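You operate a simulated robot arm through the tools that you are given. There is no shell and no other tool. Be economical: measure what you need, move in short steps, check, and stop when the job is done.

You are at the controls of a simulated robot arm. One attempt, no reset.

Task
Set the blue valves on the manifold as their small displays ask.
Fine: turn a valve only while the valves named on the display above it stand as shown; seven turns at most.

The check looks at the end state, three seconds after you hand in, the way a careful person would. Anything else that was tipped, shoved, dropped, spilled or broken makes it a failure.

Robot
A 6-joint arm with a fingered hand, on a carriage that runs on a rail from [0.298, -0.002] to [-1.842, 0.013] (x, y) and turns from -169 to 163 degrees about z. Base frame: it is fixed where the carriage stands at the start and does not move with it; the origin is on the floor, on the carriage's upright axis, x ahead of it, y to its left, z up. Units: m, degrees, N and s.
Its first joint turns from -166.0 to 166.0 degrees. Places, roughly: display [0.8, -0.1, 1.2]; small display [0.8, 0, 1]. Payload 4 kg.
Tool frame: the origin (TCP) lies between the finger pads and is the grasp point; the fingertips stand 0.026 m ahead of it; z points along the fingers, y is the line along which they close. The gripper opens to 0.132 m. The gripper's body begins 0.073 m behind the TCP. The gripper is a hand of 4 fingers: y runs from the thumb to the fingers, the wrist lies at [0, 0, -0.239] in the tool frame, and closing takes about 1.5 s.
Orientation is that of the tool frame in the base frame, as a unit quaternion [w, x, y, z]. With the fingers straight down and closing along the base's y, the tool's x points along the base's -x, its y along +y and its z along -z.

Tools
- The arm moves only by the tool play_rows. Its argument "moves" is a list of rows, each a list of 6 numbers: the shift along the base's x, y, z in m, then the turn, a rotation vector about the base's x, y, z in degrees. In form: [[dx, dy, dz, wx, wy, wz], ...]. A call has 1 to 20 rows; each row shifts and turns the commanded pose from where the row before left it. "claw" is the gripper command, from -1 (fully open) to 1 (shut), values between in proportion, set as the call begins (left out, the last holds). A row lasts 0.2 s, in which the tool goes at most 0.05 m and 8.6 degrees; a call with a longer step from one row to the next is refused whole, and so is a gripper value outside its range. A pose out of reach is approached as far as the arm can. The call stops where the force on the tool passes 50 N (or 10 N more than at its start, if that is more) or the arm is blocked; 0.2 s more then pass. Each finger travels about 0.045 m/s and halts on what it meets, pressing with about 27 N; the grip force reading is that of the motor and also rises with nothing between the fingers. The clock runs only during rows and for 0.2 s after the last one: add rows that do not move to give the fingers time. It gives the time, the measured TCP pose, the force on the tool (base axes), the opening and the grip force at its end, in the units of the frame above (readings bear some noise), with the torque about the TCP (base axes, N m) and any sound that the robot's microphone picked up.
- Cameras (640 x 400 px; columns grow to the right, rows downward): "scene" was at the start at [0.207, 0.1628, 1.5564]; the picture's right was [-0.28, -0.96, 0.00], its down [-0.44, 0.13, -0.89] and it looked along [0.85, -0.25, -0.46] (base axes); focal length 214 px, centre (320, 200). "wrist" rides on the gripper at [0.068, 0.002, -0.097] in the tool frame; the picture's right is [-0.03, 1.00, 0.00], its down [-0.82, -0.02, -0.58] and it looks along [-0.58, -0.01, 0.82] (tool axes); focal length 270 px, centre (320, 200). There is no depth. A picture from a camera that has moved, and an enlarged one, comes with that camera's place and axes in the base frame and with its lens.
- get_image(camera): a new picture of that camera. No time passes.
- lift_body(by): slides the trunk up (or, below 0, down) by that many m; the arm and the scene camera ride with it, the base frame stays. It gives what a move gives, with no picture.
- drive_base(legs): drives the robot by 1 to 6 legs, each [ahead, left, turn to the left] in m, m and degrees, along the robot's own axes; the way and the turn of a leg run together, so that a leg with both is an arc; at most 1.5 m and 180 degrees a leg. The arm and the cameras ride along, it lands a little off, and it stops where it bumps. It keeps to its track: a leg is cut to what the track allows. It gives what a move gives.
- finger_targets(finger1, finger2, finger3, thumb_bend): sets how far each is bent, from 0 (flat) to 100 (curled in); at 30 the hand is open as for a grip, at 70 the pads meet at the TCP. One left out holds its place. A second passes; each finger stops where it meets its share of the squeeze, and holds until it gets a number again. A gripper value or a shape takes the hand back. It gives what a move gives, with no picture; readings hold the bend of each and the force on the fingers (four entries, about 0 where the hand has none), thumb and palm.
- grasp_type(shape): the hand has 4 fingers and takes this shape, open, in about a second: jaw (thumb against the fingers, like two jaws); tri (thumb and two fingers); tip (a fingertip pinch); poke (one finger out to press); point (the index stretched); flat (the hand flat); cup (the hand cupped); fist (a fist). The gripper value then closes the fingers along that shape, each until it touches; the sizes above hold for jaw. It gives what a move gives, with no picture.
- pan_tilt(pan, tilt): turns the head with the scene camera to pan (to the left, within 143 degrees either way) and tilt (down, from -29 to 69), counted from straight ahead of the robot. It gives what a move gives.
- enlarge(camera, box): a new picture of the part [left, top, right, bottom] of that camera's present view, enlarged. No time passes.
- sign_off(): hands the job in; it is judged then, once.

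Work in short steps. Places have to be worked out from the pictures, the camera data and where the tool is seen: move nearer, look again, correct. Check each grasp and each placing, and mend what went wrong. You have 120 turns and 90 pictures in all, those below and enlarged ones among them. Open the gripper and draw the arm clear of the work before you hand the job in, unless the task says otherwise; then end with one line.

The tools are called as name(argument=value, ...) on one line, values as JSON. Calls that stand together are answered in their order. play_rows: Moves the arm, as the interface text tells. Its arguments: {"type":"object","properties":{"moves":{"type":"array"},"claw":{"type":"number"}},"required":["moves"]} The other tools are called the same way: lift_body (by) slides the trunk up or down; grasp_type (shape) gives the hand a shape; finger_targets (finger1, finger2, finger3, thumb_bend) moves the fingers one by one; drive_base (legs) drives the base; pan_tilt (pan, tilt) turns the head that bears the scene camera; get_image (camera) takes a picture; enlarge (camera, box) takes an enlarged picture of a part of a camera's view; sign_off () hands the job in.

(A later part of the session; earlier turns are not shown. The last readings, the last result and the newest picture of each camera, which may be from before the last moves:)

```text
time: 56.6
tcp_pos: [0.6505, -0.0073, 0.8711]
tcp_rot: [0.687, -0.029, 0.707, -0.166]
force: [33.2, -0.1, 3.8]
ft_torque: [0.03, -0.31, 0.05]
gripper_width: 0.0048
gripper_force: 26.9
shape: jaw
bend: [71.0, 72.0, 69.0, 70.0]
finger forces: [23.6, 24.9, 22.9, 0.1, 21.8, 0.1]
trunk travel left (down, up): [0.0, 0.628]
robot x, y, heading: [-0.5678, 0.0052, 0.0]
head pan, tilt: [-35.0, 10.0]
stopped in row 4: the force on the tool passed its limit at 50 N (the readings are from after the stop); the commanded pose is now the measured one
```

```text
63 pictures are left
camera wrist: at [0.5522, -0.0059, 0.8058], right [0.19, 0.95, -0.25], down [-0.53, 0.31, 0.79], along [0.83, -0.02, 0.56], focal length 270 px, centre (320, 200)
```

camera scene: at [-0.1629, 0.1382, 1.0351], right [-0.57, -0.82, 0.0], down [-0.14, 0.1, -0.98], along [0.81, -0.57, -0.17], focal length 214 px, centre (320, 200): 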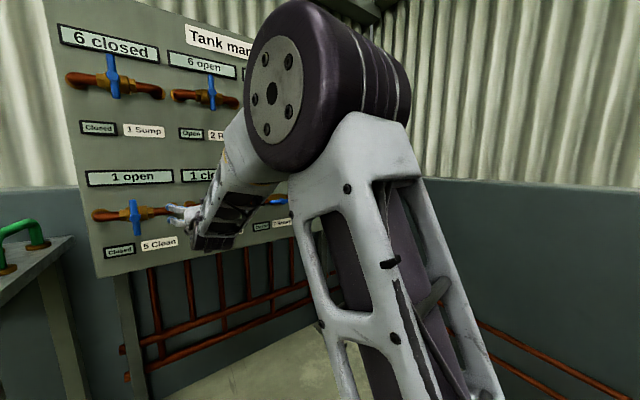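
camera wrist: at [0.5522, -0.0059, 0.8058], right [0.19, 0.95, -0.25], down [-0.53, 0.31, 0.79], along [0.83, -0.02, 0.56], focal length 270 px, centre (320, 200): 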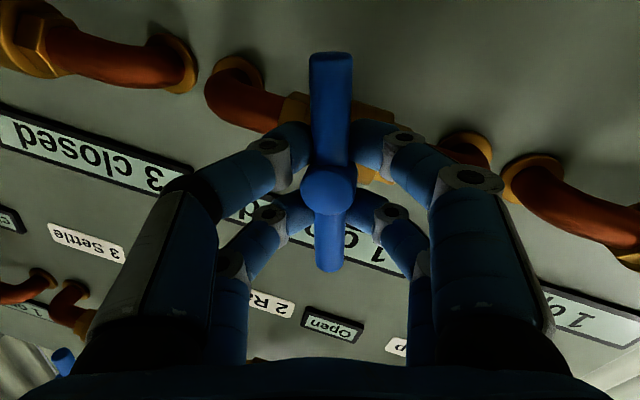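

The handle is following, but the pull-in force is high because the grip is too deep. I'll open, back off 7 mm, and regrip in place.

play_rows(moves=[[0, 0, 0, 0, 0, 0], [0, 0, 0, 0, 0, 0], [0, 0, 0, 0, 0, 0], [0, 0, 0, 0, 0, 0], [0, 0, 0, 0, 0, 0], [0, 0, 0, 0, 0, 0], [-0.006, 0.001, 0, 0, 0, 0], [0, 0, 0, 0, 0, 0]], claw=-1)

play_rows(moves=[[0, 0, 0, 0, 0, 0], [0, 0, 0, 0, 0, 0], [0, 0, 0, 0, 0, 0], [0, 0, 0, 0, 0, 0], [0, 0, 0, 0, 0, 0], [0, 0, 0, 0, 0, 0], [0, 0, 0, 0, 0, 0], [0, 0, 0, 0, 0, 0], [0, 0, 0, 0, 0, 0]], claw=1)

get_image(camera="wrist")

```text
time: 58.4
tcp_pos: [0.6428, -0.0047, 0.8722]
tcp_rot: [0.687, -0.03, 0.707, -0.165]
force: [-0.2, -0.2, 0.1]
ft_torque: [0.02, 0.03, 0.01]
gripper_width: 0.1318
gripper_force: 0.1
shape: jaw
bend: [30.0, 30.0, 30.0, 30.0]
finger forces: [0.0, 0.1, 0.0, 0.0, 0.1, 0.0]
trunk travel left (down, up): [0.0, 0.628]
robot x, y, heading: [-0.5663, 0.0076, -0.1]
head pan, tilt: [-35.0, 10.0]
```

```text
time: 60.4
tcp_pos: [0.6428, -0.005, 0.8723]
tcp_rot: [0.687, -0.03, 0.707, -0.166]
force: [-6.1, 1.0, -0.5]
ft_torque: [0.0, 0.07, 0.02]
gripper_width: 0.0068
gripper_force: 27.1
shape: jaw
bend: [73.0, 73.0, 70.0, 71.0]
finger forces: [22.1, 22.8, 23.0, 0.0, 21.9, 0.0]
trunk travel left (down, up): [0.0, 0.628]
robot x, y, heading: [-0.5704, 0.0062, -0.2]
head pan, tilt: [-35.0, 10.0]
```

```text
62 pictures are left
camera wrist: at [0.5446, -0.0041, 0.8065], right [0.19, 0.95, -0.25], down [-0.53, 0.31, 0.79], along [0.83, -0.02, 0.56], focal length 270 px, centre (320, 200)
```

wrist: 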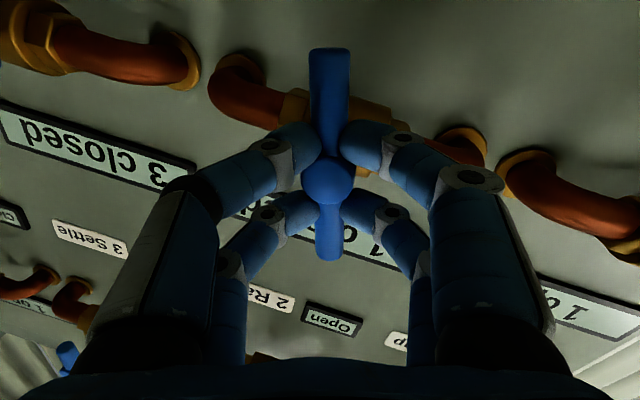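

The forces are balanced now. I'll finish the remaining ~74° in two calls.

play_rows(moves=[[0.001, 0, 0, -7.85, 1.54, 0], [0.001, 0, 0, -7.85, 1.54, 0], [0, 0, 0, -7.85, 1.54, 0], [0, 0, 0, -7.85, 1.54, 0], [0, 0, 0, -7.85, 1.54, 0], [0, 0, 0, 0, 0, 0]])

get_image(camera="wrist")

```text
time: 61.8
tcp_pos: [0.6445, -0.0026, 0.8737]
tcp_rot: [0.589, -0.271, 0.653, -0.391]
force: [-28.5, 13.8, 5.5]
ft_torque: [0.08, -0.45, 0.68]
gripper_width: 0.0076
gripper_force: 27.1
shape: jaw
bend: [72.0, 74.0, 72.0, 71.0]
finger forces: [22.8, 33.3, 35.5, 0.1, 21.7, 0.0]
trunk travel left (down, up): [0.0, 0.628]
robot x, y, heading: [-0.5651, 0.0036, -0.1]
head pan, tilt: [-35.0, 10.0]
```

```text
61 pictures are left
camera wrist: at [0.5392, -0.041, 0.835], right [0.11, 0.57, -0.82], down [-0.44, 0.76, 0.47], along [0.89, 0.31, 0.34], focal length 270 px, centre (320, 200)
```

wrist: 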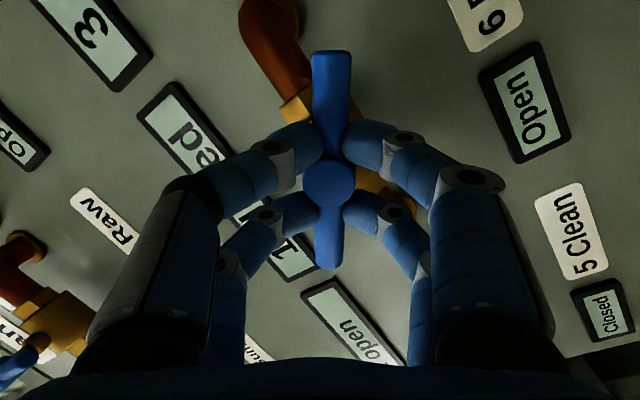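

The handle follows; about 33° remain. I'll ease back 2 mm to cut the axial push and finish.

play_rows(moves=[[-0.002, -0.001, 0, -7.85, 1.54, 0], [0, 0, -0.001, -7.85, 1.54, 0], [0, 0, -0.001, -7.85, 1.54, 0], [0, 0, 0, -7.85, 1.54, 0], [0, 0, 0, 0, 0, 0], [0, 0, 0, 0, 0, 0]])

get_image(camera="wrist")

get_image(camera="scene")

```text
time: 63.2
tcp_pos: [0.6418, -0.0015, 0.8733]
tcp_rot: [0.46, -0.44, 0.552, -0.539]
force: [-10.9, 32.1, 20.5]
ft_torque: [0.04, -0.42, 0.78]
gripper_width: 0.0066
gripper_force: 26.7
shape: jaw
bend: [73.0, 73.0, 72.0, 71.0]
finger forces: [18.8, 20.5, 36.5, 0.1, 22.3, 0.1]
trunk travel left (down, up): [0.0, 0.628]
robot x, y, heading: [-0.5666, 0.0047, -0.2]
head pan, tilt: [-35.0, 10.0]
```

```text
60 pictures are left
camera wrist: at [0.5347, -0.0521, 0.8689], right [0.01, 0.06, -1.0], down [-0.41, 0.91, 0.05], along [0.91, 0.41, 0.04], focal length 270 px, centre (320, 200)
```

wrist: 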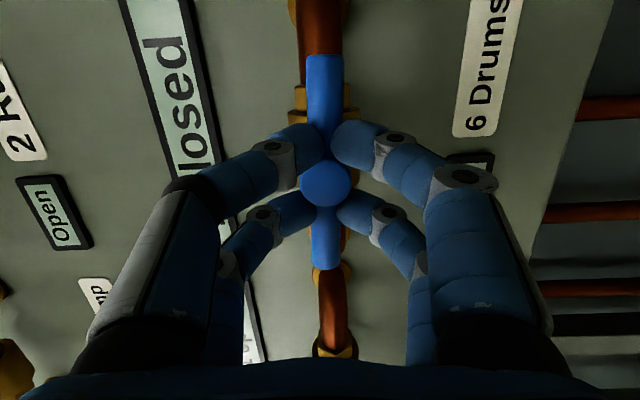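

```text
59 pictures are left
camera scene: at [-0.288, 0.14, 1.0354], right [-0.57, -0.82, 0.0], down [-0.14, 0.1, -0.98], along [0.81, -0.57, -0.17], focal length 214 px, centre (320, 200)
```

scene: 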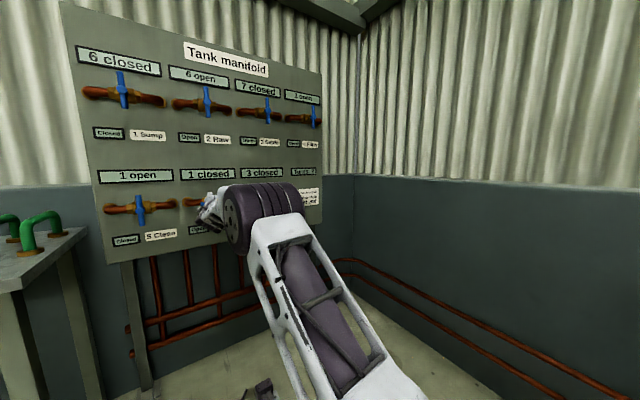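

Valve 6's handle is nearly along the pipe. I'll add 4°, then release and retreat.

play_rows(moves=[[0, 0, 0, -3.9, 0.77, 0], [0, 0, 0, 0, 0, 0]])

play_rows(moves=[[0, 0, 0, 0, 0, 0], [0, 0, 0, 0, 0, 0], [0, 0, 0, 0, 0, 0], [0, 0, 0, 0, 0, 0], [0, 0, 0, 0, 0, 0], [0, 0, 0, 0, 0, 0], [0, 0, 0, 0, 0, 0], [-0.03, 0, 0, 0, 0, 0], [-0.04, 0, 0, 0, 0, 0], [-0.04, 0, 0, 0, 0, 0], [0, 0, 0, 0, 0, 0]], claw=-1)

get_image(camera="wrist")

enlarge(camera="scene", box=[60, 20, 340, 260])

```text
time: 63.8
tcp_pos: [0.6423, -0.0015, 0.8728]
tcp_rot: [-0.441, 0.459, -0.537, 0.554]
force: [-10.9, 32.8, 20.8]
ft_torque: [0.07, -0.44, 0.68]
gripper_width: 0.0067
gripper_force: 27.1
shape: jaw
bend: [73.0, 73.0, 72.0, 71.0]
finger forces: [18.8, 19.5, 37.8, 0.1, 22.3, 0.0]
trunk travel left (down, up): [0.0, 0.628]
robot x, y, heading: [-0.5702, 0.0048, 0.1]
head pan, tilt: [-35.0, 10.0]
```

```text
time: 66.2
tcp_pos: [0.5338, -0.0073, 0.8684]
tcp_rot: [-0.438, 0.458, -0.539, 0.554]
force: [-0.6, 0.2, -0.4]
ft_torque: [0.01, 0.01, 0.0]
gripper_width: 0.1321
gripper_force: 0.1
shape: jaw
bend: [30.0, 30.0, 30.0, 30.0]
finger forces: [0.0, 0.0, 0.1, 0.1, 0.0, 0.1]
trunk travel left (down, up): [0.0, 0.628]
robot x, y, heading: [-0.5673, -0.0014, -0.3]
head pan, tilt: [-35.0, 10.0]
```

```text
58 pictures are left
camera wrist: at [0.4257, -0.058, 0.8708], right [0.0, -0.01, -1.0], down [-0.41, 0.91, -0.01], along [0.91, 0.41, 0.0], focal length 270 px, centre (320, 200)
```

wrist: 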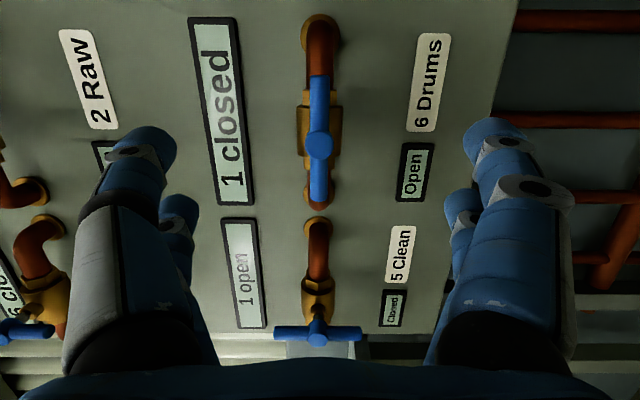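

```text
1.67 times, centred on (200, 140) of scene
camera zoom: at [-0.2869, 0.1391, 1.0352], right [-0.57, -0.82, 0.0], down [-0.14, 0.1, -0.98], along [0.81, -0.57, -0.17], focal length 358 px, centre (520, 300)
```

zoom: 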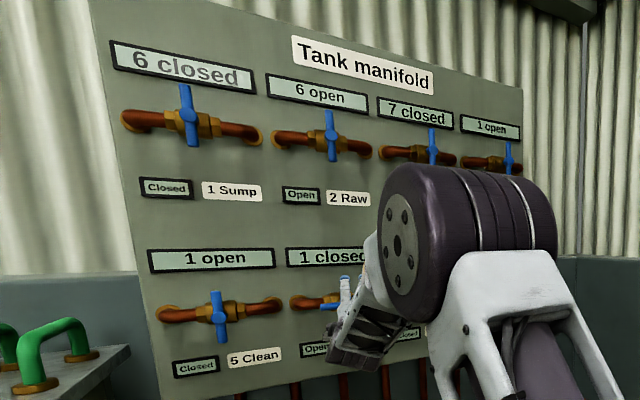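

Valve 6 is open and valve 1 closed. Next is valve 2 ("6 open" holds), so I'll raise to z≈1.26 while rolling back +90° about the tool axis.

play_rows(moves=[[-0.003, 0, 0.0357, 8.04, -1.58, 0], [-0.003, 0, 0.0357, 8.04, -1.58, 0], [-0.003, 0, 0.0357, 8.04, -1.58, 0], [0, 0, 0.0357, 8.04, -1.58, 0], [0, 0, 0.0357, 8.04, -1.58, 0], [0, 0, 0.0357, 8.04, -1.58, 0], [0, 0, 0.0357, 8.04, -1.58, 0], [0, 0, 0.0357, 8.04, -1.58, 0], [0, 0, 0.0357, 8.04, -1.58, 0], [0, 0, 0.0357, 8.04, -1.58, 0], [0, 0, 0.0357, 8.04, -1.58, 0], [0, 0, 0, 0, 0, 0], [0, 0, 0, 0, 0, 0]])

get_image(camera="wrist")

```text
time: 69.0
tcp_pos: [0.5137, 0.0039, 1.2482]
tcp_rot: [0.702, 0.057, 0.705, -0.078]
force: [0.5, 0.4, 0.3]
ft_torque: [0.02, -0.03, 0.0]
gripper_width: 0.1322
gripper_force: 0.1
shape: jaw
bend: [30.0, 30.0, 30.0, 30.0]
finger forces: [0.0, 0.0, 0.1, 0.0, 0.1, 0.0]
out of reach, approached as far as the arm can: row 11
trunk travel left (down, up): [0.0, 0.628]
robot x, y, heading: [-0.5646, 0.0073, -0.4]
head pan, tilt: [-35.0, 10.0]
```

```text
56 pictures are left
camera wrist: at [0.417, 0.0198, 1.1809], right [0.19, 0.98, -0.01], down [-0.56, 0.12, 0.82], along [0.8, -0.15, 0.58], focal length 270 px, centre (320, 200)
```

wrist: 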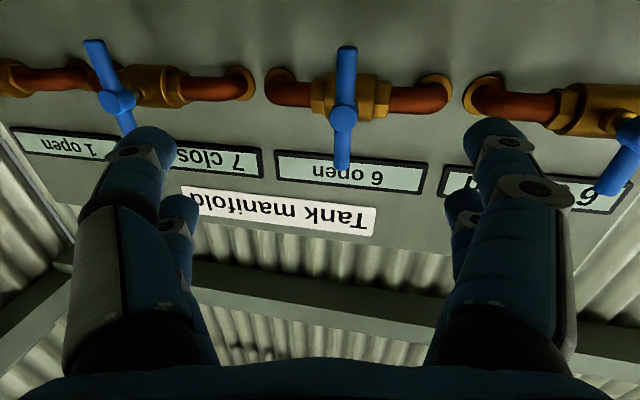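

Valve 2's hub is at about (0.655, -0.006, 1.26). The arm is near full stretch, so I'll retract 8 cm and drive the base 12 cm forward.

play_rows(moves=[[-0.03, 0, 0, 0, 0, 0], [-0.03, 0, 0, 0, 0, 0], [-0.02, 0, 0, 0, 0, 0], [0, 0, 0, 0, 0, 0]])

drive_base(legs=[[0.12, 0, 0]])

play_rows(moves=[[0, -0.005, 0.005, 0, 0, 0], [0, -0.005, 0.007, 0, 0, 0], [0, 0, 0, 0, 0, 0]])

```text
time: 70.0
tcp_pos: [0.4327, 0.0036, 1.2462]
tcp_rot: [0.702, 0.058, 0.705, -0.08]
force: [-0.7, -0.1, 0.1]
ft_torque: [-0.01, -0.03, 0.02]
gripper_width: 0.1319
gripper_force: 0.1
shape: jaw
bend: [30.0, 30.0, 30.0, 30.0]
finger forces: [0.0, 0.0, 0.0, 0.0, 0.0, 0.0]
trunk travel left (down, up): [0.0, 0.628]
robot x, y, heading: [-0.5676, 0.0047, 0.3]
head pan, tilt: [-35.0, 10.0]
```

```text
time: 71.3
tcp_pos: [0.5517, -0.0031, 1.2469]
tcp_rot: [0.702, 0.06, 0.705, -0.081]
force: [-0.3, 0.0, 0.5]
ft_torque: [0.0, 0.02, -0.01]
gripper_width: 0.1319
gripper_force: 0.1
shape: jaw
bend: [30.0, 30.0, 30.0, 30.0]
finger forces: [0.0, 0.0, 0.0, 0.1, 0.0, 0.0]
trunk travel left (down, up): [0.0, 0.628]
robot x, y, heading: [-0.448, 0.0053, -0.4]
head pan, tilt: [-35.0, 10.0]
```

```text
time: 72.1
tcp_pos: [0.5521, -0.0135, 1.2593]
tcp_rot: [0.702, 0.059, 0.705, -0.082]
force: [0.3, 0.2, 0.5]
ft_torque: [0.0, 0.01, 0.01]
gripper_width: 0.1322
gripper_force: 0.0
shape: jaw
bend: [30.0, 30.0, 30.0, 30.0]
finger forces: [0.1, 0.0, 0.0, 0.1, 0.1, 0.0]
trunk travel left (down, up): [0.0, 0.628]
robot x, y, heading: [-0.4484, 0.001, -0.2]
head pan, tilt: [-35.0, 10.0]
```

I'm aligned apart from 7 mm in y and 2° roll. I'll correct those while advancing to grip depth x≈0.645.

play_rows(moves=[[0.0, 0.0075, 0.001, 2, -0.4, 0], [0.03, 0, 0, 0, 0, 0], [0.03, 0, 0, 0, 0, 0], [0.02, 0, 0, 0, 0, 0], [0.013, 0, 0, 0, 0, 0], [0, 0, 0, 0, 0, 0]])

get_image(camera="wrist")

```text
time: 73.5
tcp_pos: [0.6285, -0.0023, 1.2513]
tcp_rot: [0.703, 0.071, 0.704, -0.068]
force: [0.4, 1.2, 0.2]
ft_torque: [-0.04, 0.0, 0.01]
gripper_width: 0.1318
gripper_force: 0.0
shape: jaw
bend: [30.0, 30.0, 30.0, 30.0]
finger forces: [0.1, 0.0, 0.1, 0.0, 0.0, 0.0]
out of reach, approached as far as the arm can: row 4, 5
trunk travel left (down, up): [0.0, 0.628]
robot x, y, heading: [-0.4476, 0.0003, -0.2]
head pan, tilt: [-35.0, 10.0]
```

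```text
55 pictures are left
camera wrist: at [0.5356, 0.0172, 1.1831], right [0.2, 0.98, 0.03], down [-0.57, 0.09, 0.82], along [0.8, -0.18, 0.58], focal length 270 px, centre (320, 200)
```

wrist: 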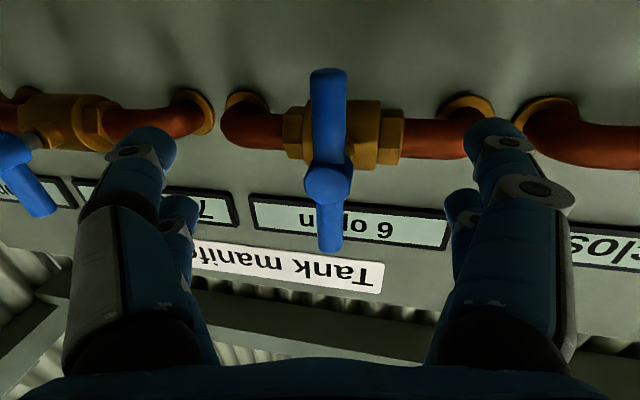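

I'm at the stretch limit again. I'll retract 12 cm and drive 12 cm closer.

play_rows(moves=[[-0.03, 0, 0, 0, 0, 0], [-0.03, 0, 0, 0, 0, 0], [-0.03, 0, 0, 0, 0, 0], [-0.03, 0, 0, 0, 0, 0], [-0.02, 0, 0, 0, 0, 0], [0, 0, 0, 0, 0, 0]])

drive_base(legs=[[0.12, 0, 0]])

play_rows(moves=[[0, 0, 0.005, 0, 0, 0], [0, 0, 0.004, 0, 0, 0], [0, 0, 0, 0, 0, 0]])

```text
time: 74.9
tcp_pos: [0.4917, -0.003, 1.2528]
tcp_rot: [0.703, 0.072, 0.704, -0.07]
force: [-0.3, -0.1, 0.2]
ft_torque: [0.01, 0.02, 0.06]
gripper_width: 0.1323
gripper_force: 0.0
shape: jaw
bend: [30.0, 30.0, 30.0, 30.0]
finger forces: [0.1, 0.0, 0.1, 0.0, 0.0, 0.0]
trunk travel left (down, up): [0.0, 0.628]
robot x, y, heading: [-0.4479, 0.0093, -0.5]
head pan, tilt: [-35.0, 10.0]
```

```text
time: 76.1
tcp_pos: [0.6097, -0.0051, 1.2531]
tcp_rot: [0.703, 0.071, 0.704, -0.069]
force: [0.4, 1.2, -0.2]
ft_torque: [-0.03, 0.01, 0.02]
gripper_width: 0.132
gripper_force: 0.0
shape: jaw
bend: [30.0, 30.0, 30.0, 30.0]
finger forces: [0.0, 0.0, 0.0, 0.0, 0.1, 0.1]
trunk travel left (down, up): [0.0, 0.628]
robot x, y, heading: [-0.3306, 0.0023, -0.4]
head pan, tilt: [-35.0, 10.0]
```

```text
time: 76.9
tcp_pos: [0.609, -0.0054, 1.2615]
tcp_rot: [0.703, 0.072, 0.704, -0.07]
force: [-0.3, -0.7, 0.1]
ft_torque: [0.01, 0.02, 0.05]
gripper_width: 0.1323
gripper_force: 0.1
shape: jaw
bend: [30.0, 30.0, 30.0, 30.0]
finger forces: [0.1, 0.0, 0.1, 0.1, 0.1, 0.0]
trunk travel left (down, up): [0.0, 0.628]
robot x, y, heading: [-0.3282, 0.0055, -0.4]
head pan, tilt: [-35.0, 10.0]
```

I'm at (0.609, -0.005, 1.2615). I'll advance to 0.647 and close.

play_rows(moves=[[0.02, 0, -0.001, 0, 0, 0], [0.018, 0, 0, 0, 0, 0], [0, 0, 0, 0, 0, 0]])

play_rows(moves=[[0, 0, 0, 0, 0, 0], [0, 0, 0, 0, 0, 0], [0, 0, 0, 0, 0, 0], [0, 0, 0, 0, 0, 0], [0, 0, 0, 0, 0, 0], [0, 0, 0, 0, 0, 0], [0, 0, 0, 0, 0, 0], [0, 0, 0, 0, 0, 0], [0, 0, 0, 0, 0, 0]], claw=1)

get_image(camera="wrist")

```text
time: 77.7
tcp_pos: [0.6477, -0.0065, 1.2609]
tcp_rot: [0.704, 0.072, 0.704, -0.069]
force: [0.9, 0.1, 0.7]
ft_torque: [0.01, 0.02, 0.03]
gripper_width: 0.1318
gripper_force: 0.1
shape: jaw
bend: [30.0, 30.0, 30.0, 30.0]
finger forces: [0.0, 0.0, 0.1, 0.1, 0.0, 0.0]
trunk travel left (down, up): [0.0, 0.628]
robot x, y, heading: [-0.3276, -0.0009, -0.4]
head pan, tilt: [-35.0, 10.0]
```

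```text
time: 79.7
tcp_pos: [0.6461, -0.0065, 1.2601]
tcp_rot: [0.703, 0.073, 0.704, -0.07]
force: [5.3, -1.2, 2.7]
ft_torque: [0.02, -0.01, -0.08]
gripper_width: 0.0075
gripper_force: 27.0
shape: jaw
bend: [73.0, 73.0, 70.0, 70.0]
finger forces: [24.1, 24.0, 23.5, 0.0, 24.0, 0.1]
trunk travel left (down, up): [0.0, 0.628]
robot x, y, heading: [-0.3247, 0.0055, -0.6]
head pan, tilt: [-35.0, 10.0]
```

```text
54 pictures are left
camera wrist: at [0.5521, 0.0139, 1.1933], right [0.2, 0.98, 0.03], down [-0.57, 0.09, 0.82], along [0.8, -0.18, 0.58], focal length 270 px, centre (320, 200)
```

wrist: 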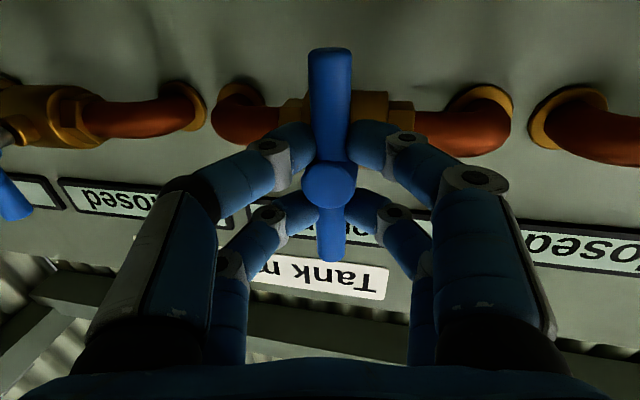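

The grip is balanced (5 N), so I'll turn counter-clockwise about the tool axis for the first half.

play_rows(moves=[[0, 0, 0, -7.85, 1.6, 0], [0, 0, 0, -7.85, 1.6, 0], [0, 0, 0, -7.85, 1.6, 0], [0, 0, 0, -7.85, 1.6, 0], [0, 0, 0, -7.85, 1.6, 0], [0, 0, 0, -7.85, 1.6, 0], [0, 0, 0, 0, 0, 0]])

get_image(camera="wrist")

```text
time: 81.3
tcp_pos: [0.6449, -0.0045, 1.2636]
tcp_rot: [0.615, -0.22, 0.67, -0.352]
force: [1.9, 5.0, 18.0]
ft_torque: [0.01, -0.91, 0.51]
gripper_width: 0.007
gripper_force: 27.0
shape: jaw
bend: [73.0, 73.0, 71.0, 70.0]
finger forces: [18.0, 24.6, 35.0, 0.1, 20.9, 0.0]
trunk travel left (down, up): [0.0, 0.628]
robot x, y, heading: [-0.3274, 0.0015, -0.4]
head pan, tilt: [-35.0, 10.0]
```

```text
53 pictures are left
camera wrist: at [0.5416, -0.0341, 1.2162], right [0.14, 0.67, -0.73], down [-0.45, 0.7, 0.56], along [0.88, 0.25, 0.4], focal length 270 px, centre (320, 200)
```

wrist: 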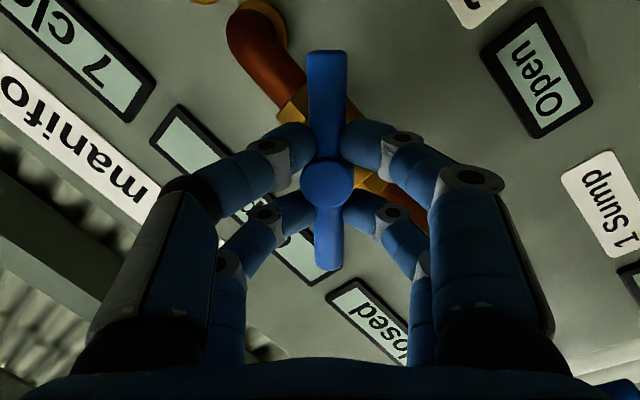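

Valve 2 is turning with the hand. I'll do the second half.

play_rows(moves=[[0, 0, 0, -7.85, 1.6, 0], [0, 0, -0.001, -7.85, 1.6, 0], [0, 0, -0.001, -7.85, 1.6, 0], [0, -0.001, -0.001, -7.85, 1.6, 0], [0, -0.001, 0, -7.85, 1.6, 0], [0, 0, 0, -3.5, 0.7, 0], [0, 0, 0, 0, 0, 0], [0, 0, 0, 0, 0, 0]])

get_image(camera="wrist")

```text
time: 83.1
tcp_pos: [0.6465, -0.0018, 1.2613]
tcp_rot: [-0.444, 0.455, -0.538, 0.554]
force: [-11.3, 35.9, 22.3]
ft_torque: [0.2, -0.64, 1.14]
gripper_width: 0.007
gripper_force: 27.1
shape: jaw
bend: [73.0, 73.0, 72.0, 69.0]
finger forces: [19.6, 20.2, 42.2, 0.0, 25.1, 0.1]
trunk travel left (down, up): [0.0, 0.628]
robot x, y, heading: [-0.3255, 0.002, -0.4]
head pan, tilt: [-35.0, 10.0]
```

```text
52 pictures are left
camera wrist: at [0.5371, -0.0515, 1.2608], right [0.01, 0.0, -1.0], down [-0.41, 0.91, -0.01], along [0.91, 0.41, 0.01], focal length 270 px, centre (320, 200)
```

wrist: 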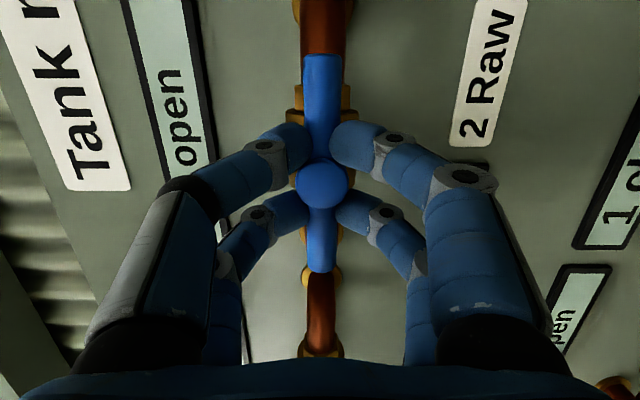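

Valve 2 is along the pipe. I'll release, retreat, and back the base off for valve 7.

play_rows(moves=[[0, 0, 0, 0, 0, 0], [0, 0, 0, 0, 0, 0], [0, 0, 0, 0, 0, 0], [0, 0, 0, 0, 0, 0], [0, 0, 0, 0, 0, 0], [0, 0, 0, 0, 0, 0], [0, 0, 0, 0, 0, 0], [-0.03, 0, 0, 0, 0, 0], [-0.04, 0, 0, 0, 0, 0], [-0.04, 0, 0, 0, 0, 0], [0, 0, 0, 0, 0, 0]], claw=-1)

drive_base(legs=[[-0.24, 0, 0]])

pan_tilt(pan=-20, tilt=12)

get_image(camera="scene")

```text
time: 85.5
tcp_pos: [0.5381, -0.0084, 1.2562]
tcp_rot: [-0.44, 0.454, -0.541, 0.555]
force: [0.3, 0.2, -0.5]
ft_torque: [0.0, -0.02, -0.03]
gripper_width: 0.1317
gripper_force: 0.1
shape: jaw
bend: [30.0, 30.0, 30.0, 30.0]
finger forces: [0.0, 0.1, 0.1, 0.1, 0.0, 0.0]
trunk travel left (down, up): [0.0, 0.628]
robot x, y, heading: [-0.3307, 0.0015, -0.5]
head pan, tilt: [-35.0, 10.0]
```

```text
time: 87.3
tcp_pos: [0.2952, -0.0087, 1.2568]
tcp_rot: [-0.438, 0.454, -0.543, 0.555]
force: [-0.6, 0.8, 0.2]
ft_torque: [-0.01, 0.02, -0.04]
gripper_width: 0.1318
gripper_force: 0.1
shape: jaw
bend: [30.0, 30.0, 30.0, 30.0]
finger forces: [0.0, 0.1, 0.0, 0.0, 0.0, 0.0]
trunk travel left (down, up): [0.0, 0.628]
robot x, y, heading: [-0.5678, 0.0015, -0.6]
head pan, tilt: [-35.0, 10.0]
```

```text
time: 88.1
tcp_pos: [0.2967, -0.0099, 1.2577]
tcp_rot: [-0.438, 0.453, -0.543, 0.555]
force: [-0.6, 0.4, -0.8]
ft_torque: [-0.02, -0.01, -0.01]
gripper_width: 0.1318
gripper_force: 0.1
shape: jaw
bend: [30.0, 30.0, 30.0, 30.0]
finger forces: [0.0, 0.0, 0.0, 0.1, 0.1, 0.0]
trunk travel left (down, up): [0.0, 0.628]
robot x, y, heading: [-0.569, 0.0037, -0.6]
head pan, tilt: [-20.0, 12.0]
```

```text
51 pictures are left
camera scene: at [-0.2776, 0.1574, 1.032], right [-0.35, -0.94, 0.0], down [-0.19, 0.07, -0.98], along [0.91, -0.35, -0.21], focal length 214 px, centre (320, 200)
```

scene: 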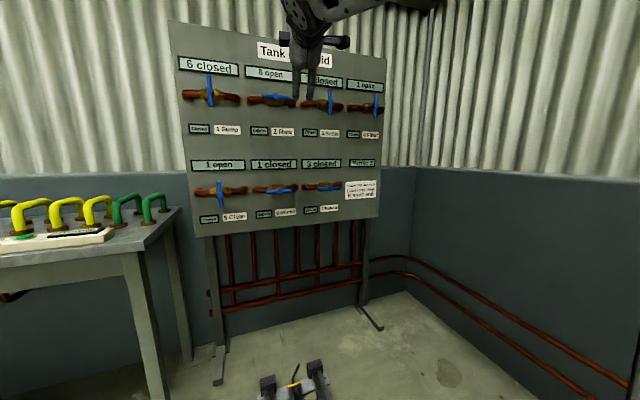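

Valves 2 and 6 now read open. To switch the wrist to its other side, I'll pitch the tool down 40°, move to y≈-0.25 and lower, then pitch back up with the yaw removed.

play_rows(moves=[[0, 0, 0, 0, 8, 0], [0, 0, 0, 0, 8, 0], [0, 0, 0, 0, 8, 0], [0, 0, 0, 0, 8, 0], [0, 0, 0, 0, 8, 0], [0.01, -0.03, -0.03, 0, 0, 0], [0.01, -0.03, -0.03, 0, 0, 0], [0.01, -0.03, -0.03, 0, 0, 0], [0.01, -0.03, -0.03, 0, 0, 0], [0.01, -0.03, -0.03, 0, 0, 0], [0.01, -0.03, -0.03, 0, 0, 0], [0.01, -0.03, -0.03, 0, 0, 0], [0.01, -0.03, -0.03, 0, 0, 0], [0, 0, 0, 0, 0, 0], [0, 0, 0, 0, 0, 0]])

get_image(camera="scene")

```text
time: 91.3
tcp_pos: [0.3458, -0.1076, 0.9238]
tcp_rot: [0.224, -0.61, 0.663, -0.371]
force: [-0.6, -0.8, 0.9]
ft_torque: [0.0, 0.02, 0.0]
gripper_width: 0.1319
gripper_force: 0.1
shape: jaw
bend: [30.0, 30.0, 30.0, 30.0]
finger forces: [0.1, 0.0, 0.1, 0.0, 0.0, 0.0]
out of reach, approached as far as the arm can: row 4, 5, 6, 7, 8, 9, 10, 11, 12, 13
trunk travel left (down, up): [0.0, 0.628]
robot x, y, heading: [-0.5733, 0.0024, -0.7]
head pan, tilt: [-20.0, 12.0]
```

```text
50 pictures are left
camera scene: at [-0.2775, 0.1575, 1.032], right [-0.35, -0.94, 0.0], down [-0.19, 0.07, -0.98], along [0.92, -0.35, -0.21], focal length 214 px, centre (320, 200)
```

scene: 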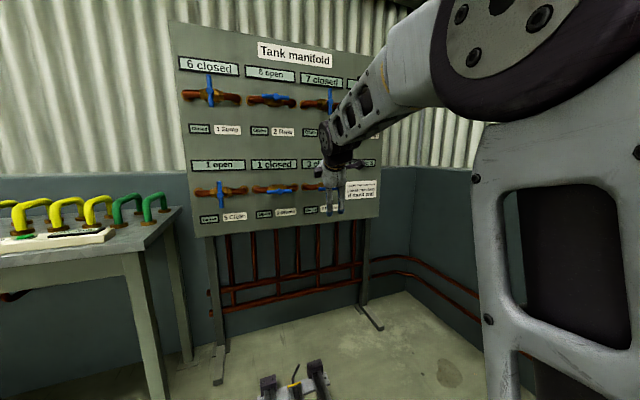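

The wrist is still limited, perhaps the last joint at this roll. I'll roll back +88° about the tool axis and see whether things free up.

play_rows(moves=[[0, 0, 0, 6.0, -1.75, -5.0], [0, 0, 0, 6.0, -1.75, -5.0], [0, 0, 0, 6.0, -1.75, -5.0], [0, 0, 0, 6.0, -1.75, -5.0], [0, 0, 0, 6.0, -1.75, -5.0], [0, 0, 0, 6.0, -1.75, -5.0], [0, 0, 0, 6.0, -1.75, -5.0], [0, 0, 0, 6.0, -1.75, -5.0], [0, 0, 0, 6.0, -1.75, -5.0], [0, 0, 0, 6.0, -1.75, -5.0], [0, 0, 0, 6.0, -1.75, -5.0], [0, -0.03, 0, 0, 0, 0], [0, -0.03, 0, 0, 0, 0], [0, -0.03, 0, 0, 0, 0], [0, -0.03, 0, 0, 0, 0], [0, 0, 0, 0, 0, 0]])

```text
time: 94.7
tcp_pos: [0.3442, -0.2358, 0.9229]
tcp_rot: [0.426, 0.018, 0.898, -0.112]
force: [0.2, -0.3, 0.4]
ft_torque: [-0.02, 0.01, 0.02]
gripper_width: 0.1321
gripper_force: 0.1
shape: jaw
bend: [30.0, 30.0, 30.0, 30.0]
finger forces: [0.0, 0.0, 0.1, 0.0, 0.0, 0.0]
trunk travel left (down, up): [0.0, 0.628]
robot x, y, heading: [-0.5709, 0.0045, -0.7]
head pan, tilt: [-20.0, 12.0]
```

I'm free again at y -0.236. Now I'll bring the tool to neutral (horizontal along +x) while moving forward.

play_rows(moves=[[0.03, 0, 0, 0, 0, 0], [0.03, 0, 0, 0, 0, 0], [0.02, 0, 0, 1.3, -6.5, 1.8], [0.02, 0, 0, 1.3, -6.5, 1.8], [0.02, 0, -0.01, 1.3, -6.5, 1.8], [0.02, -0.005, -0.01, 1.3, -6.5, 1.8], [0.02, -0.005, -0.01, 1.3, -6.5, 1.8], [0.02, -0.005, -0.01, 1.3, -6.5, 1.8], [0, 0, 0, 0, 0, 0], [0, 0, 0, 0, 0, 0]])

get_image(camera="wrist")

```text
time: 96.9
tcp_pos: [0.6128, -0.2713, 0.9803]
tcp_rot: [0.704, -0.002, 0.71, 0.003]
force: [0.7, 1.0, 0.6]
ft_torque: [0.01, -0.01, -0.02]
gripper_width: 0.1319
gripper_force: 0.1
shape: jaw
bend: [30.0, 30.0, 30.0, 30.0]
finger forces: [0.1, 0.0, 0.0, 0.1, 0.0, 0.0]
out of reach, approached as far as the arm can: row 6, 7, 8
trunk travel left (down, up): [0.0, 0.628]
robot x, y, heading: [-0.5713, 0.0054, -0.6]
head pan, tilt: [-20.0, 12.0]
```

```text
49 pictures are left
camera wrist: at [0.5159, -0.2707, 0.9129], right [0.0, 1.0, 0.03], down [-0.57, -0.02, 0.82], along [0.82, -0.01, 0.57], focal length 270 px, centre (320, 200)
```

wrist: 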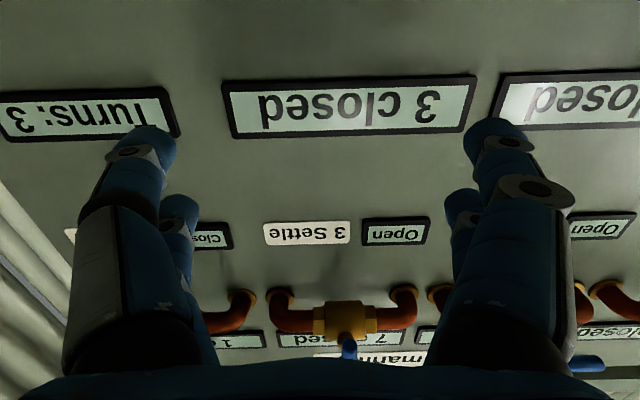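

Orientation is neutral on the new side, and the display shows Turns: 3. I drifted forward and up, so I'll back off and descend to valve 7's height.

play_rows(moves=[[-0.03, 0, 0, 0, 0, 0], [-0.03, 0, 0, 0, 0, 0], [-0.03, 0, 0, 0, 0, 0], [0, 0.006, -0.03, 0, 0, 0], [0, 0.006, -0.03, 0, 0, 0], [0, 0.006, -0.03, 0, 0, 0], [0, 0, -0.024, 0, 0, 0], [0, 0, 0, 0, 0, 0], [0, 0, 0, 0, 0, 0]])

get_image(camera="wrist")

```text
time: 98.9
tcp_pos: [0.6237, -0.2918, 0.9516]
tcp_rot: [0.705, -0.001, 0.71, 0.002]
force: [-0.4, 0.0, 0.4]
ft_torque: [0.03, 0.02, 0.02]
gripper_width: 0.1317
gripper_force: 0.2
shape: jaw
bend: [30.0, 30.0, 30.0, 30.0]
finger forces: [0.0, 0.1, 0.0, 0.0, 0.1, 0.0]
out of reach, approached as far as the arm can: row 1, 2, 3, 4, 5, 6, 7
trunk travel left (down, up): [0.0, 0.628]
robot x, y, heading: [-0.5746, 0.0044, -0.4]
head pan, tilt: [-20.0, 12.0]
```

```text
48 pictures are left
camera wrist: at [0.5273, -0.2919, 0.8847], right [0.0, 1.0, 0.03], down [-0.57, -0.02, 0.82], along [0.82, -0.01, 0.57], focal length 270 px, centre (320, 200)
```

wrist: 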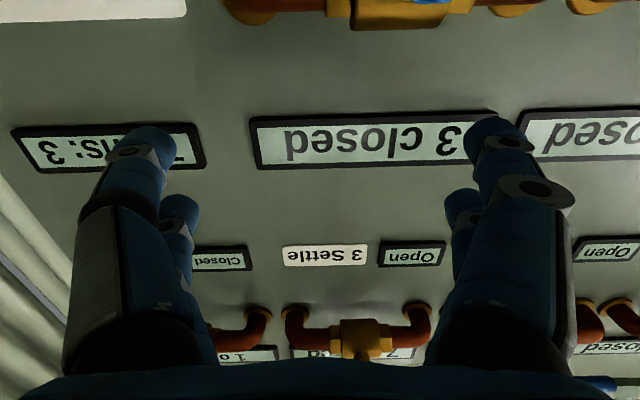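

Stuck again, likely the last joint's roll limit on this side. As a test, I'll roll +32° about x and try to retract.

play_rows(moves=[[0, 0, 0, 8, 0, 0], [0, 0, 0, 8, 0, 0], [0, 0, 0, 8, 0, 0], [0, 0, 0, 8, 0, 0], [-0.03, 0.005, 0, 0, 0, 0], [-0.03, 0.005, 0, 0, 0, 0], [-0.03, 0.005, 0, 0, 0, 0], [0, 0, 0, 0, 0, 0]])

```text
time: 100.7
tcp_pos: [0.5422, -0.2832, 0.9604]
tcp_rot: [0.676, 0.194, 0.683, 0.197]
force: [0.3, 0.0, 0.6]
ft_torque: [-0.01, 0.03, 0.0]
gripper_width: 0.1319
gripper_force: 0.1
shape: jaw
bend: [30.0, 30.0, 30.0, 30.0]
finger forces: [0.0, 0.1, 0.0, 0.1, 0.0, 0.0]
out of reach, approached as far as the arm can: row 7
trunk travel left (down, up): [0.0, 0.628]
robot x, y, heading: [-0.571, 0.0062, -0.9]
head pan, tilt: [-20.0, 12.0]
```

Confirmed: rolling positive frees the wrist, so I'll use roll +90 → +180 for valve 7. I'll roll to +90 and then descend to its height.

play_rows(moves=[[0, 0, 0, 8.2, 0, 0], [0, 0, 0, 8.2, 0, 0], [0, 0, 0, 8.2, 0, 0], [0, 0, 0, 8.2, 0, 0], [0, 0, 0, 8.2, 0, 0], [0, 0, 0, 8.2, 0, 0], [0, 0, 0, 8.2, 0, 0], [-0.015, 0.008, -0.02, 0, 0, 0], [0, 0.008, -0.02, 0, 0, 0], [0, 0.008, -0.02, 0, 0, 0], [0, 0.006, -0.02, 0, 0, 0], [0, 0, -0.012, 0, 0, 0], [0, 0, 0, 0, 0, 0], [0, 0, 0, 0, 0, 0]])

get_image(camera="wrist")

```text
time: 103.7
tcp_pos: [0.5248, -0.2516, 0.8697]
tcp_rot: [0.502, 0.497, 0.503, 0.498]
force: [-0.8, 0.0, 0.2]
ft_torque: [0.02, -0.05, 0.0]
gripper_width: 0.1318
gripper_force: 0.0
shape: jaw
bend: [30.0, 30.0, 30.0, 30.0]
finger forces: [0.1, 0.1, 0.0, 0.0, 0.0, 0.1]
trunk travel left (down, up): [0.0, 0.628]
robot x, y, heading: [-0.5741, 0.0034, -0.8]
head pan, tilt: [-20.0, 12.0]
```

```text
47 pictures are left
camera wrist: at [0.4282, -0.1852, 0.8716], right [0.0, -0.01, 1.0], down [-0.58, -0.82, -0.01], along [0.82, -0.58, -0.01], focal length 270 px, centre (320, 200)
```

wrist: 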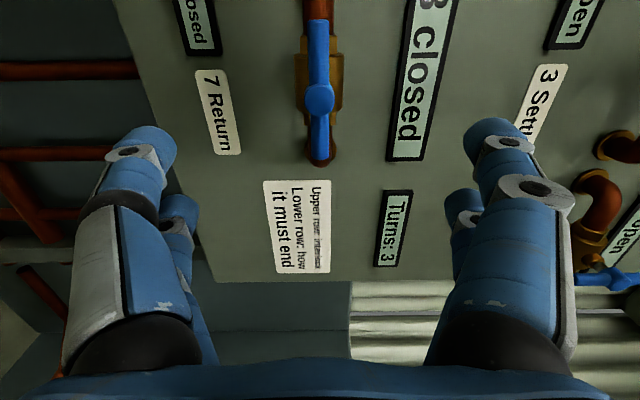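

I'm well aligned at roll +90, and valve 7's hub is at about (0.655, -0.246, 0.87). I'll advance to depth.

play_rows(moves=[[0.03, 0.003, 0, 0, 0, 0], [0.03, 0.003, 0, 0, 0, 0], [0.03, 0, 0, 0, 0, 0], [0.02, 0, 0, 0, 0, 0], [0.012, 0, 0, 0, 0, 0], [0, 0, 0, 0, 0, 0]])

get_image(camera="wrist")

```text
time: 105.1
tcp_pos: [0.6498, -0.2455, 0.8659]
tcp_rot: [0.503, 0.496, 0.503, 0.498]
force: [-0.4, -0.3, 0.5]
ft_torque: [-0.01, -0.01, -0.04]
gripper_width: 0.132
gripper_force: 0.1
shape: jaw
bend: [30.0, 30.0, 30.0, 30.0]
finger forces: [0.0, 0.0, 0.0, 0.0, 0.1, 0.0]
trunk travel left (down, up): [0.0, 0.628]
robot x, y, heading: [-0.5692, 0.0025, -0.8]
head pan, tilt: [-20.0, 12.0]
```

```text
46 pictures are left
camera wrist: at [0.5532, -0.1791, 0.8669], right [0.0, -0.02, 1.0], down [-0.58, -0.82, -0.01], along [0.82, -0.58, -0.01], focal length 270 px, centre (320, 200)
```

wrist: 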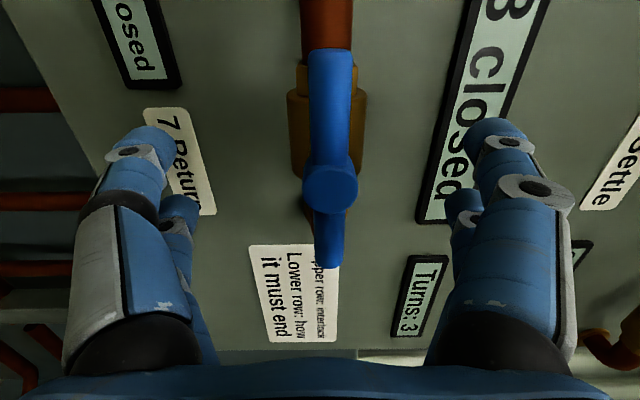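

I'm about 4 mm low, so I'll raise and close.

play_rows(moves=[[-0.001, 0, 0.004, 0, 0, 0], [0, 0, 0, 0, 0, 0]])

play_rows(moves=[[0, 0, 0, 0, 0, 0], [0, 0, 0, 0, 0, 0], [0, 0, 0, 0, 0, 0], [0, 0, 0, 0, 0, 0], [0, 0, 0, 0, 0, 0], [0, 0, 0, 0, 0, 0], [0, 0, 0, 0, 0, 0], [0, 0, 0, 0, 0, 0], [0, 0, 0, 0, 0, 0]], claw=1)

get_image(camera="wrist")

```text
time: 105.7
tcp_pos: [0.6488, -0.2464, 0.8696]
tcp_rot: [0.502, 0.497, 0.503, 0.498]
force: [-0.4, 1.1, -0.3]
ft_torque: [0.0, -0.01, 0.0]
gripper_width: 0.1318
gripper_force: 0.0
shape: jaw
bend: [30.0, 30.0, 30.0, 30.0]
finger forces: [0.1, 0.0, 0.0, 0.0, 0.0, 0.1]
trunk travel left (down, up): [0.0, 0.628]
robot x, y, heading: [-0.5728, 0.0049, -0.7]
head pan, tilt: [-20.0, 12.0]
```

```text
time: 107.7
tcp_pos: [0.6476, -0.2459, 0.8696]
tcp_rot: [0.502, 0.497, 0.503, 0.499]
force: [16.6, -3.0, 1.4]
ft_torque: [0.01, -0.03, -0.01]
gripper_width: 0.0099
gripper_force: 26.9
shape: jaw
bend: [72.0, 71.0, 72.0, 70.0]
finger forces: [24.4, 24.2, 23.8, 0.0, 23.7, 0.0]
trunk travel left (down, up): [0.0, 0.628]
robot x, y, heading: [-0.5712, 0.0067, -0.7]
head pan, tilt: [-20.0, 12.0]
```

```text
45 pictures are left
camera wrist: at [0.5522, -0.1792, 0.8714], right [0.0, -0.01, 1.0], down [-0.58, -0.82, -0.01], along [0.82, -0.58, -0.01], focal length 270 px, centre (320, 200)
```

wrist: 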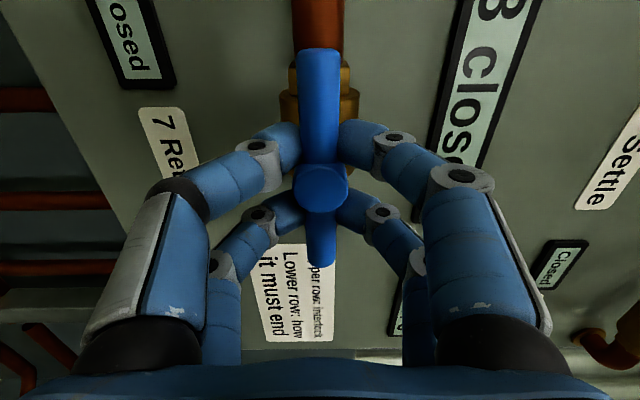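

The grip is firm, so I'll turn clockwise about x for the first half.

play_rows(moves=[[0, 0, 0, 8, 0, 0], [0, 0, 0, 8, 0, 0], [0, 0, 0, 8, 0, 0], [0, 0, 0, 8, 0, 0], [0, 0, 0, 8, 0, 0], [0, 0, 0, 0, 0, 0]])

get_image(camera="wrist")

```text
time: 109.1
tcp_pos: [0.6475, -0.2455, 0.8694]
tcp_rot: [0.301, 0.639, 0.301, 0.64]
force: [37.1, -2.4, -3.3]
ft_torque: [-0.05, -0.03, -0.05]
gripper_width: 0.0089
gripper_force: 27.3
shape: jaw
bend: [71.0, 71.0, 71.0, 70.0]
finger forces: [24.2, 24.2, 24.9, 0.0, 24.5, 0.1]
trunk travel left (down, up): [0.0, 0.628]
robot x, y, heading: [-0.5699, 0.0018, -0.9]
head pan, tilt: [-20.0, 12.0]
```

```text
44 pictures are left
camera wrist: at [0.5512, -0.1954, 0.9145], right [0.0, -0.66, 0.76], down [-0.58, -0.62, -0.54], along [0.82, -0.44, -0.38], focal length 270 px, centre (320, 200)
```

wrist: 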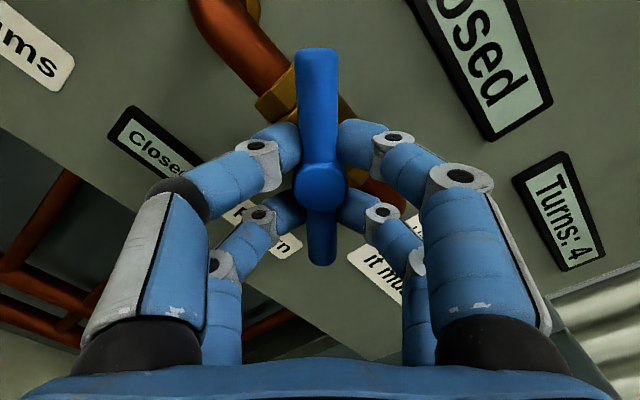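

The handle follows, and the counter already shows 4. I'll ease forward 2 mm to relieve the 37 N pull and finish the turn.

play_rows(moves=[[0.001, 0, 0, 0, 0, 0], [0.001, 0, 0, 8.2, 0, 0], [0, 0, 0, 8.2, 0, 0], [0, 0, 0, 8.2, 0, 0], [0, 0, 0, 8.2, 0, 0], [0, 0, 0, 8.2, 0, 0], [0, 0, 0, 8.2, 0, 0], [0, 0, 0, 2, 0, 0], [0, 0, 0, 0, 0, 0]])

get_image(camera="wrist")

```text
time: 111.1
tcp_pos: [0.6514, -0.2453, 0.8701]
tcp_rot: [-0.004, 0.707, -0.005, 0.707]
force: [-0.8, 11.4, -22.6]
ft_torque: [-0.1, 0.26, 0.27]
gripper_width: 0.0093
gripper_force: 27.1
shape: jaw
bend: [72.0, 71.0, 71.0, 70.0]
finger forces: [23.3, 23.3, 27.6, 0.1, 28.8, 0.0]
trunk travel left (down, up): [0.0, 0.628]
robot x, y, heading: [-0.5676, 0.0008, -0.5]
head pan, tilt: [-20.0, 12.0]
```

```text
43 pictures are left
camera wrist: at [0.5529, -0.2494, 0.9384], right [0.0, -1.0, -0.04], down [-0.58, 0.03, -0.82], along [0.82, 0.02, -0.58], focal length 270 px, centre (320, 200)
```

wrist: 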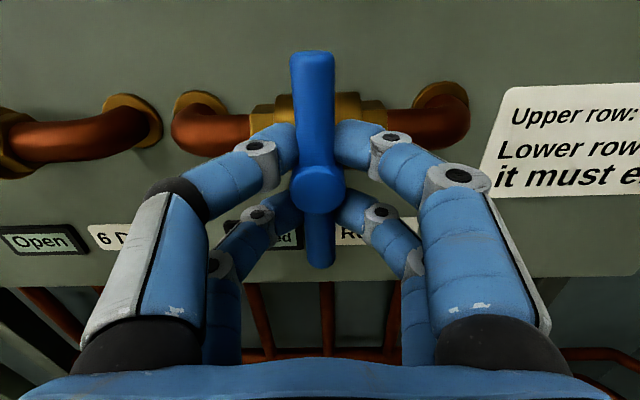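

Valve 7 is vertical (closed). I'll release, retreat 20 cm and rise toward valve 3's height.

play_rows(moves=[[0, 0, 0, 0, 0, 0], [0, 0, 0, 0, 0, 0], [0, 0, 0, 0, 0, 0], [0, 0, 0, 0, 0, 0], [0, 0, 0, 0, 0, 0], [0, 0, 0, 0, 0, 0], [0, 0, 0, 0, 0, 0], [-0.03, 0, 0, 0, 0, 0], [-0.04, 0, 0, 0, 0, 0], [-0.04, 0, 0, 0, 0, 0], [-0.04, 0, 0, 0, 0, 0], [-0.04, 0, 0, 0, 0, 0], [-0.04, 0, 0, 0, 0, 0], [0, 0, 0, 0, 0, 0]], claw=-1)

play_rows(moves=[[0, 0, 0.04, 0, 0, 0], [0, 0, 0.04, 0, 0, 0], [0, 0, 0.04, 0, 0, 0], [0, 0, 0.04, 0, 0, 0], [0, 0, 0.04, 0, 0, 0], [0, 0, 0.04, 0, 0, 0], [0, 0, 0.04, 0, 0, 0], [0, 0, 0.04, 0, 0, 0], [0, 0, 0.04, 0, 0, 0], [0, 0, 0.03, 0, 0, 0], [0, 0, 0, 0, 0, 0], [0, 0, 0, 0, 0, 0]])

get_image(camera="wrist")

```text
time: 114.1
tcp_pos: [0.4183, -0.2488, 0.8744]
tcp_rot: [-0.002, 0.706, -0.004, 0.708]
force: [-0.6, 0.5, -0.5]
ft_torque: [-0.02, 0.01, 0.0]
gripper_width: 0.1316
gripper_force: 0.1
shape: jaw
bend: [30.0, 30.0, 30.0, 30.0]
finger forces: [0.0, 0.0, 0.0, 0.0, 0.0, 0.0]
trunk travel left (down, up): [0.0, 0.628]
robot x, y, heading: [-0.5687, 0.0064, -0.4]
head pan, tilt: [-20.0, 12.0]
```

```text
time: 116.7
tcp_pos: [0.418, -0.2489, 1.2601]
tcp_rot: [-0.003, 0.706, -0.004, 0.708]
force: [-0.3, -0.9, -0.2]
ft_torque: [0.05, -0.01, 0.01]
gripper_width: 0.1317
gripper_force: 0.1
shape: jaw
bend: [30.0, 30.0, 30.0, 30.0]
finger forces: [0.0, 0.1, 0.1, 0.1, 0.0, 0.1]
trunk travel left (down, up): [0.0, 0.628]
robot x, y, heading: [-0.5722, 0.0059, -0.6]
head pan, tilt: [-20.0, 12.0]
```

```text
42 pictures are left
camera wrist: at [0.3213, -0.2519, 1.3295], right [0.0, -1.0, -0.04], down [-0.58, 0.03, -0.82], along [0.82, 0.02, -0.58], focal length 270 px, centre (320, 200)
```

wrist: 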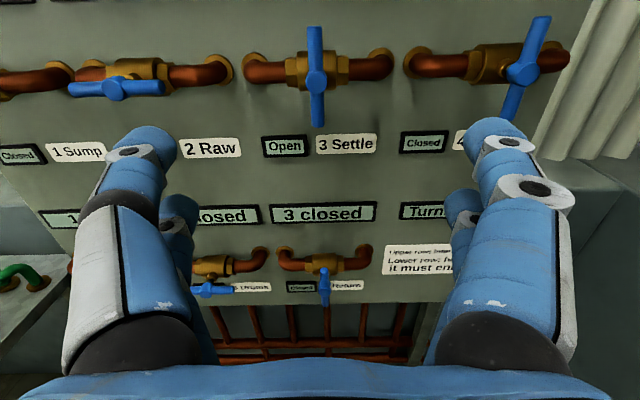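

Valve 3's hub is at about (0.655, -0.246, 1.26), aligned with the hand. I'll drive 19 cm closer.

drive_base(legs=[[0.19, 0, 0]])

get_image(camera="wrist")

```text
time: 118.2
tcp_pos: [0.6045, -0.259, 1.2608]
tcp_rot: [0.001, 0.706, -0.008, 0.708]
force: [0.3, -0.6, -0.1]
ft_torque: [0.02, 0.0, -0.01]
gripper_width: 0.1318
gripper_force: 0.0
shape: jaw
bend: [30.0, 30.0, 30.0, 30.0]
finger forces: [0.0, 0.1, 0.0, 0.0, 0.0, 0.0]
trunk travel left (down, up): [0.0, 0.628]
robot x, y, heading: [-0.3819, 0.0046, -1.2]
head pan, tilt: [-20.0, 12.0]
```

```text
41 pictures are left
camera wrist: at [0.5089, -0.2615, 1.3295], right [-0.01, -1.0, -0.04], down [-0.57, 0.04, -0.82], along [0.82, 0.01, -0.57], focal length 270 px, centre (320, 200)
```

wrist: 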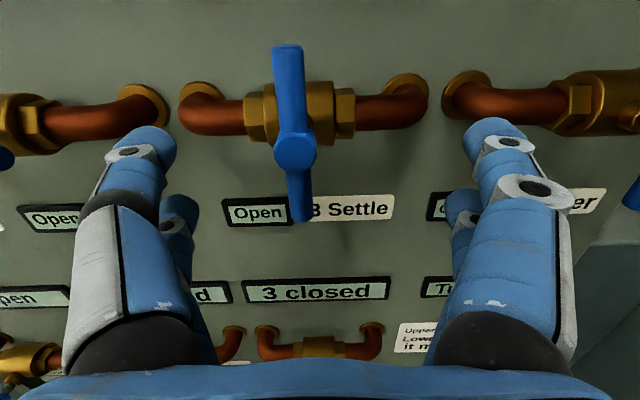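

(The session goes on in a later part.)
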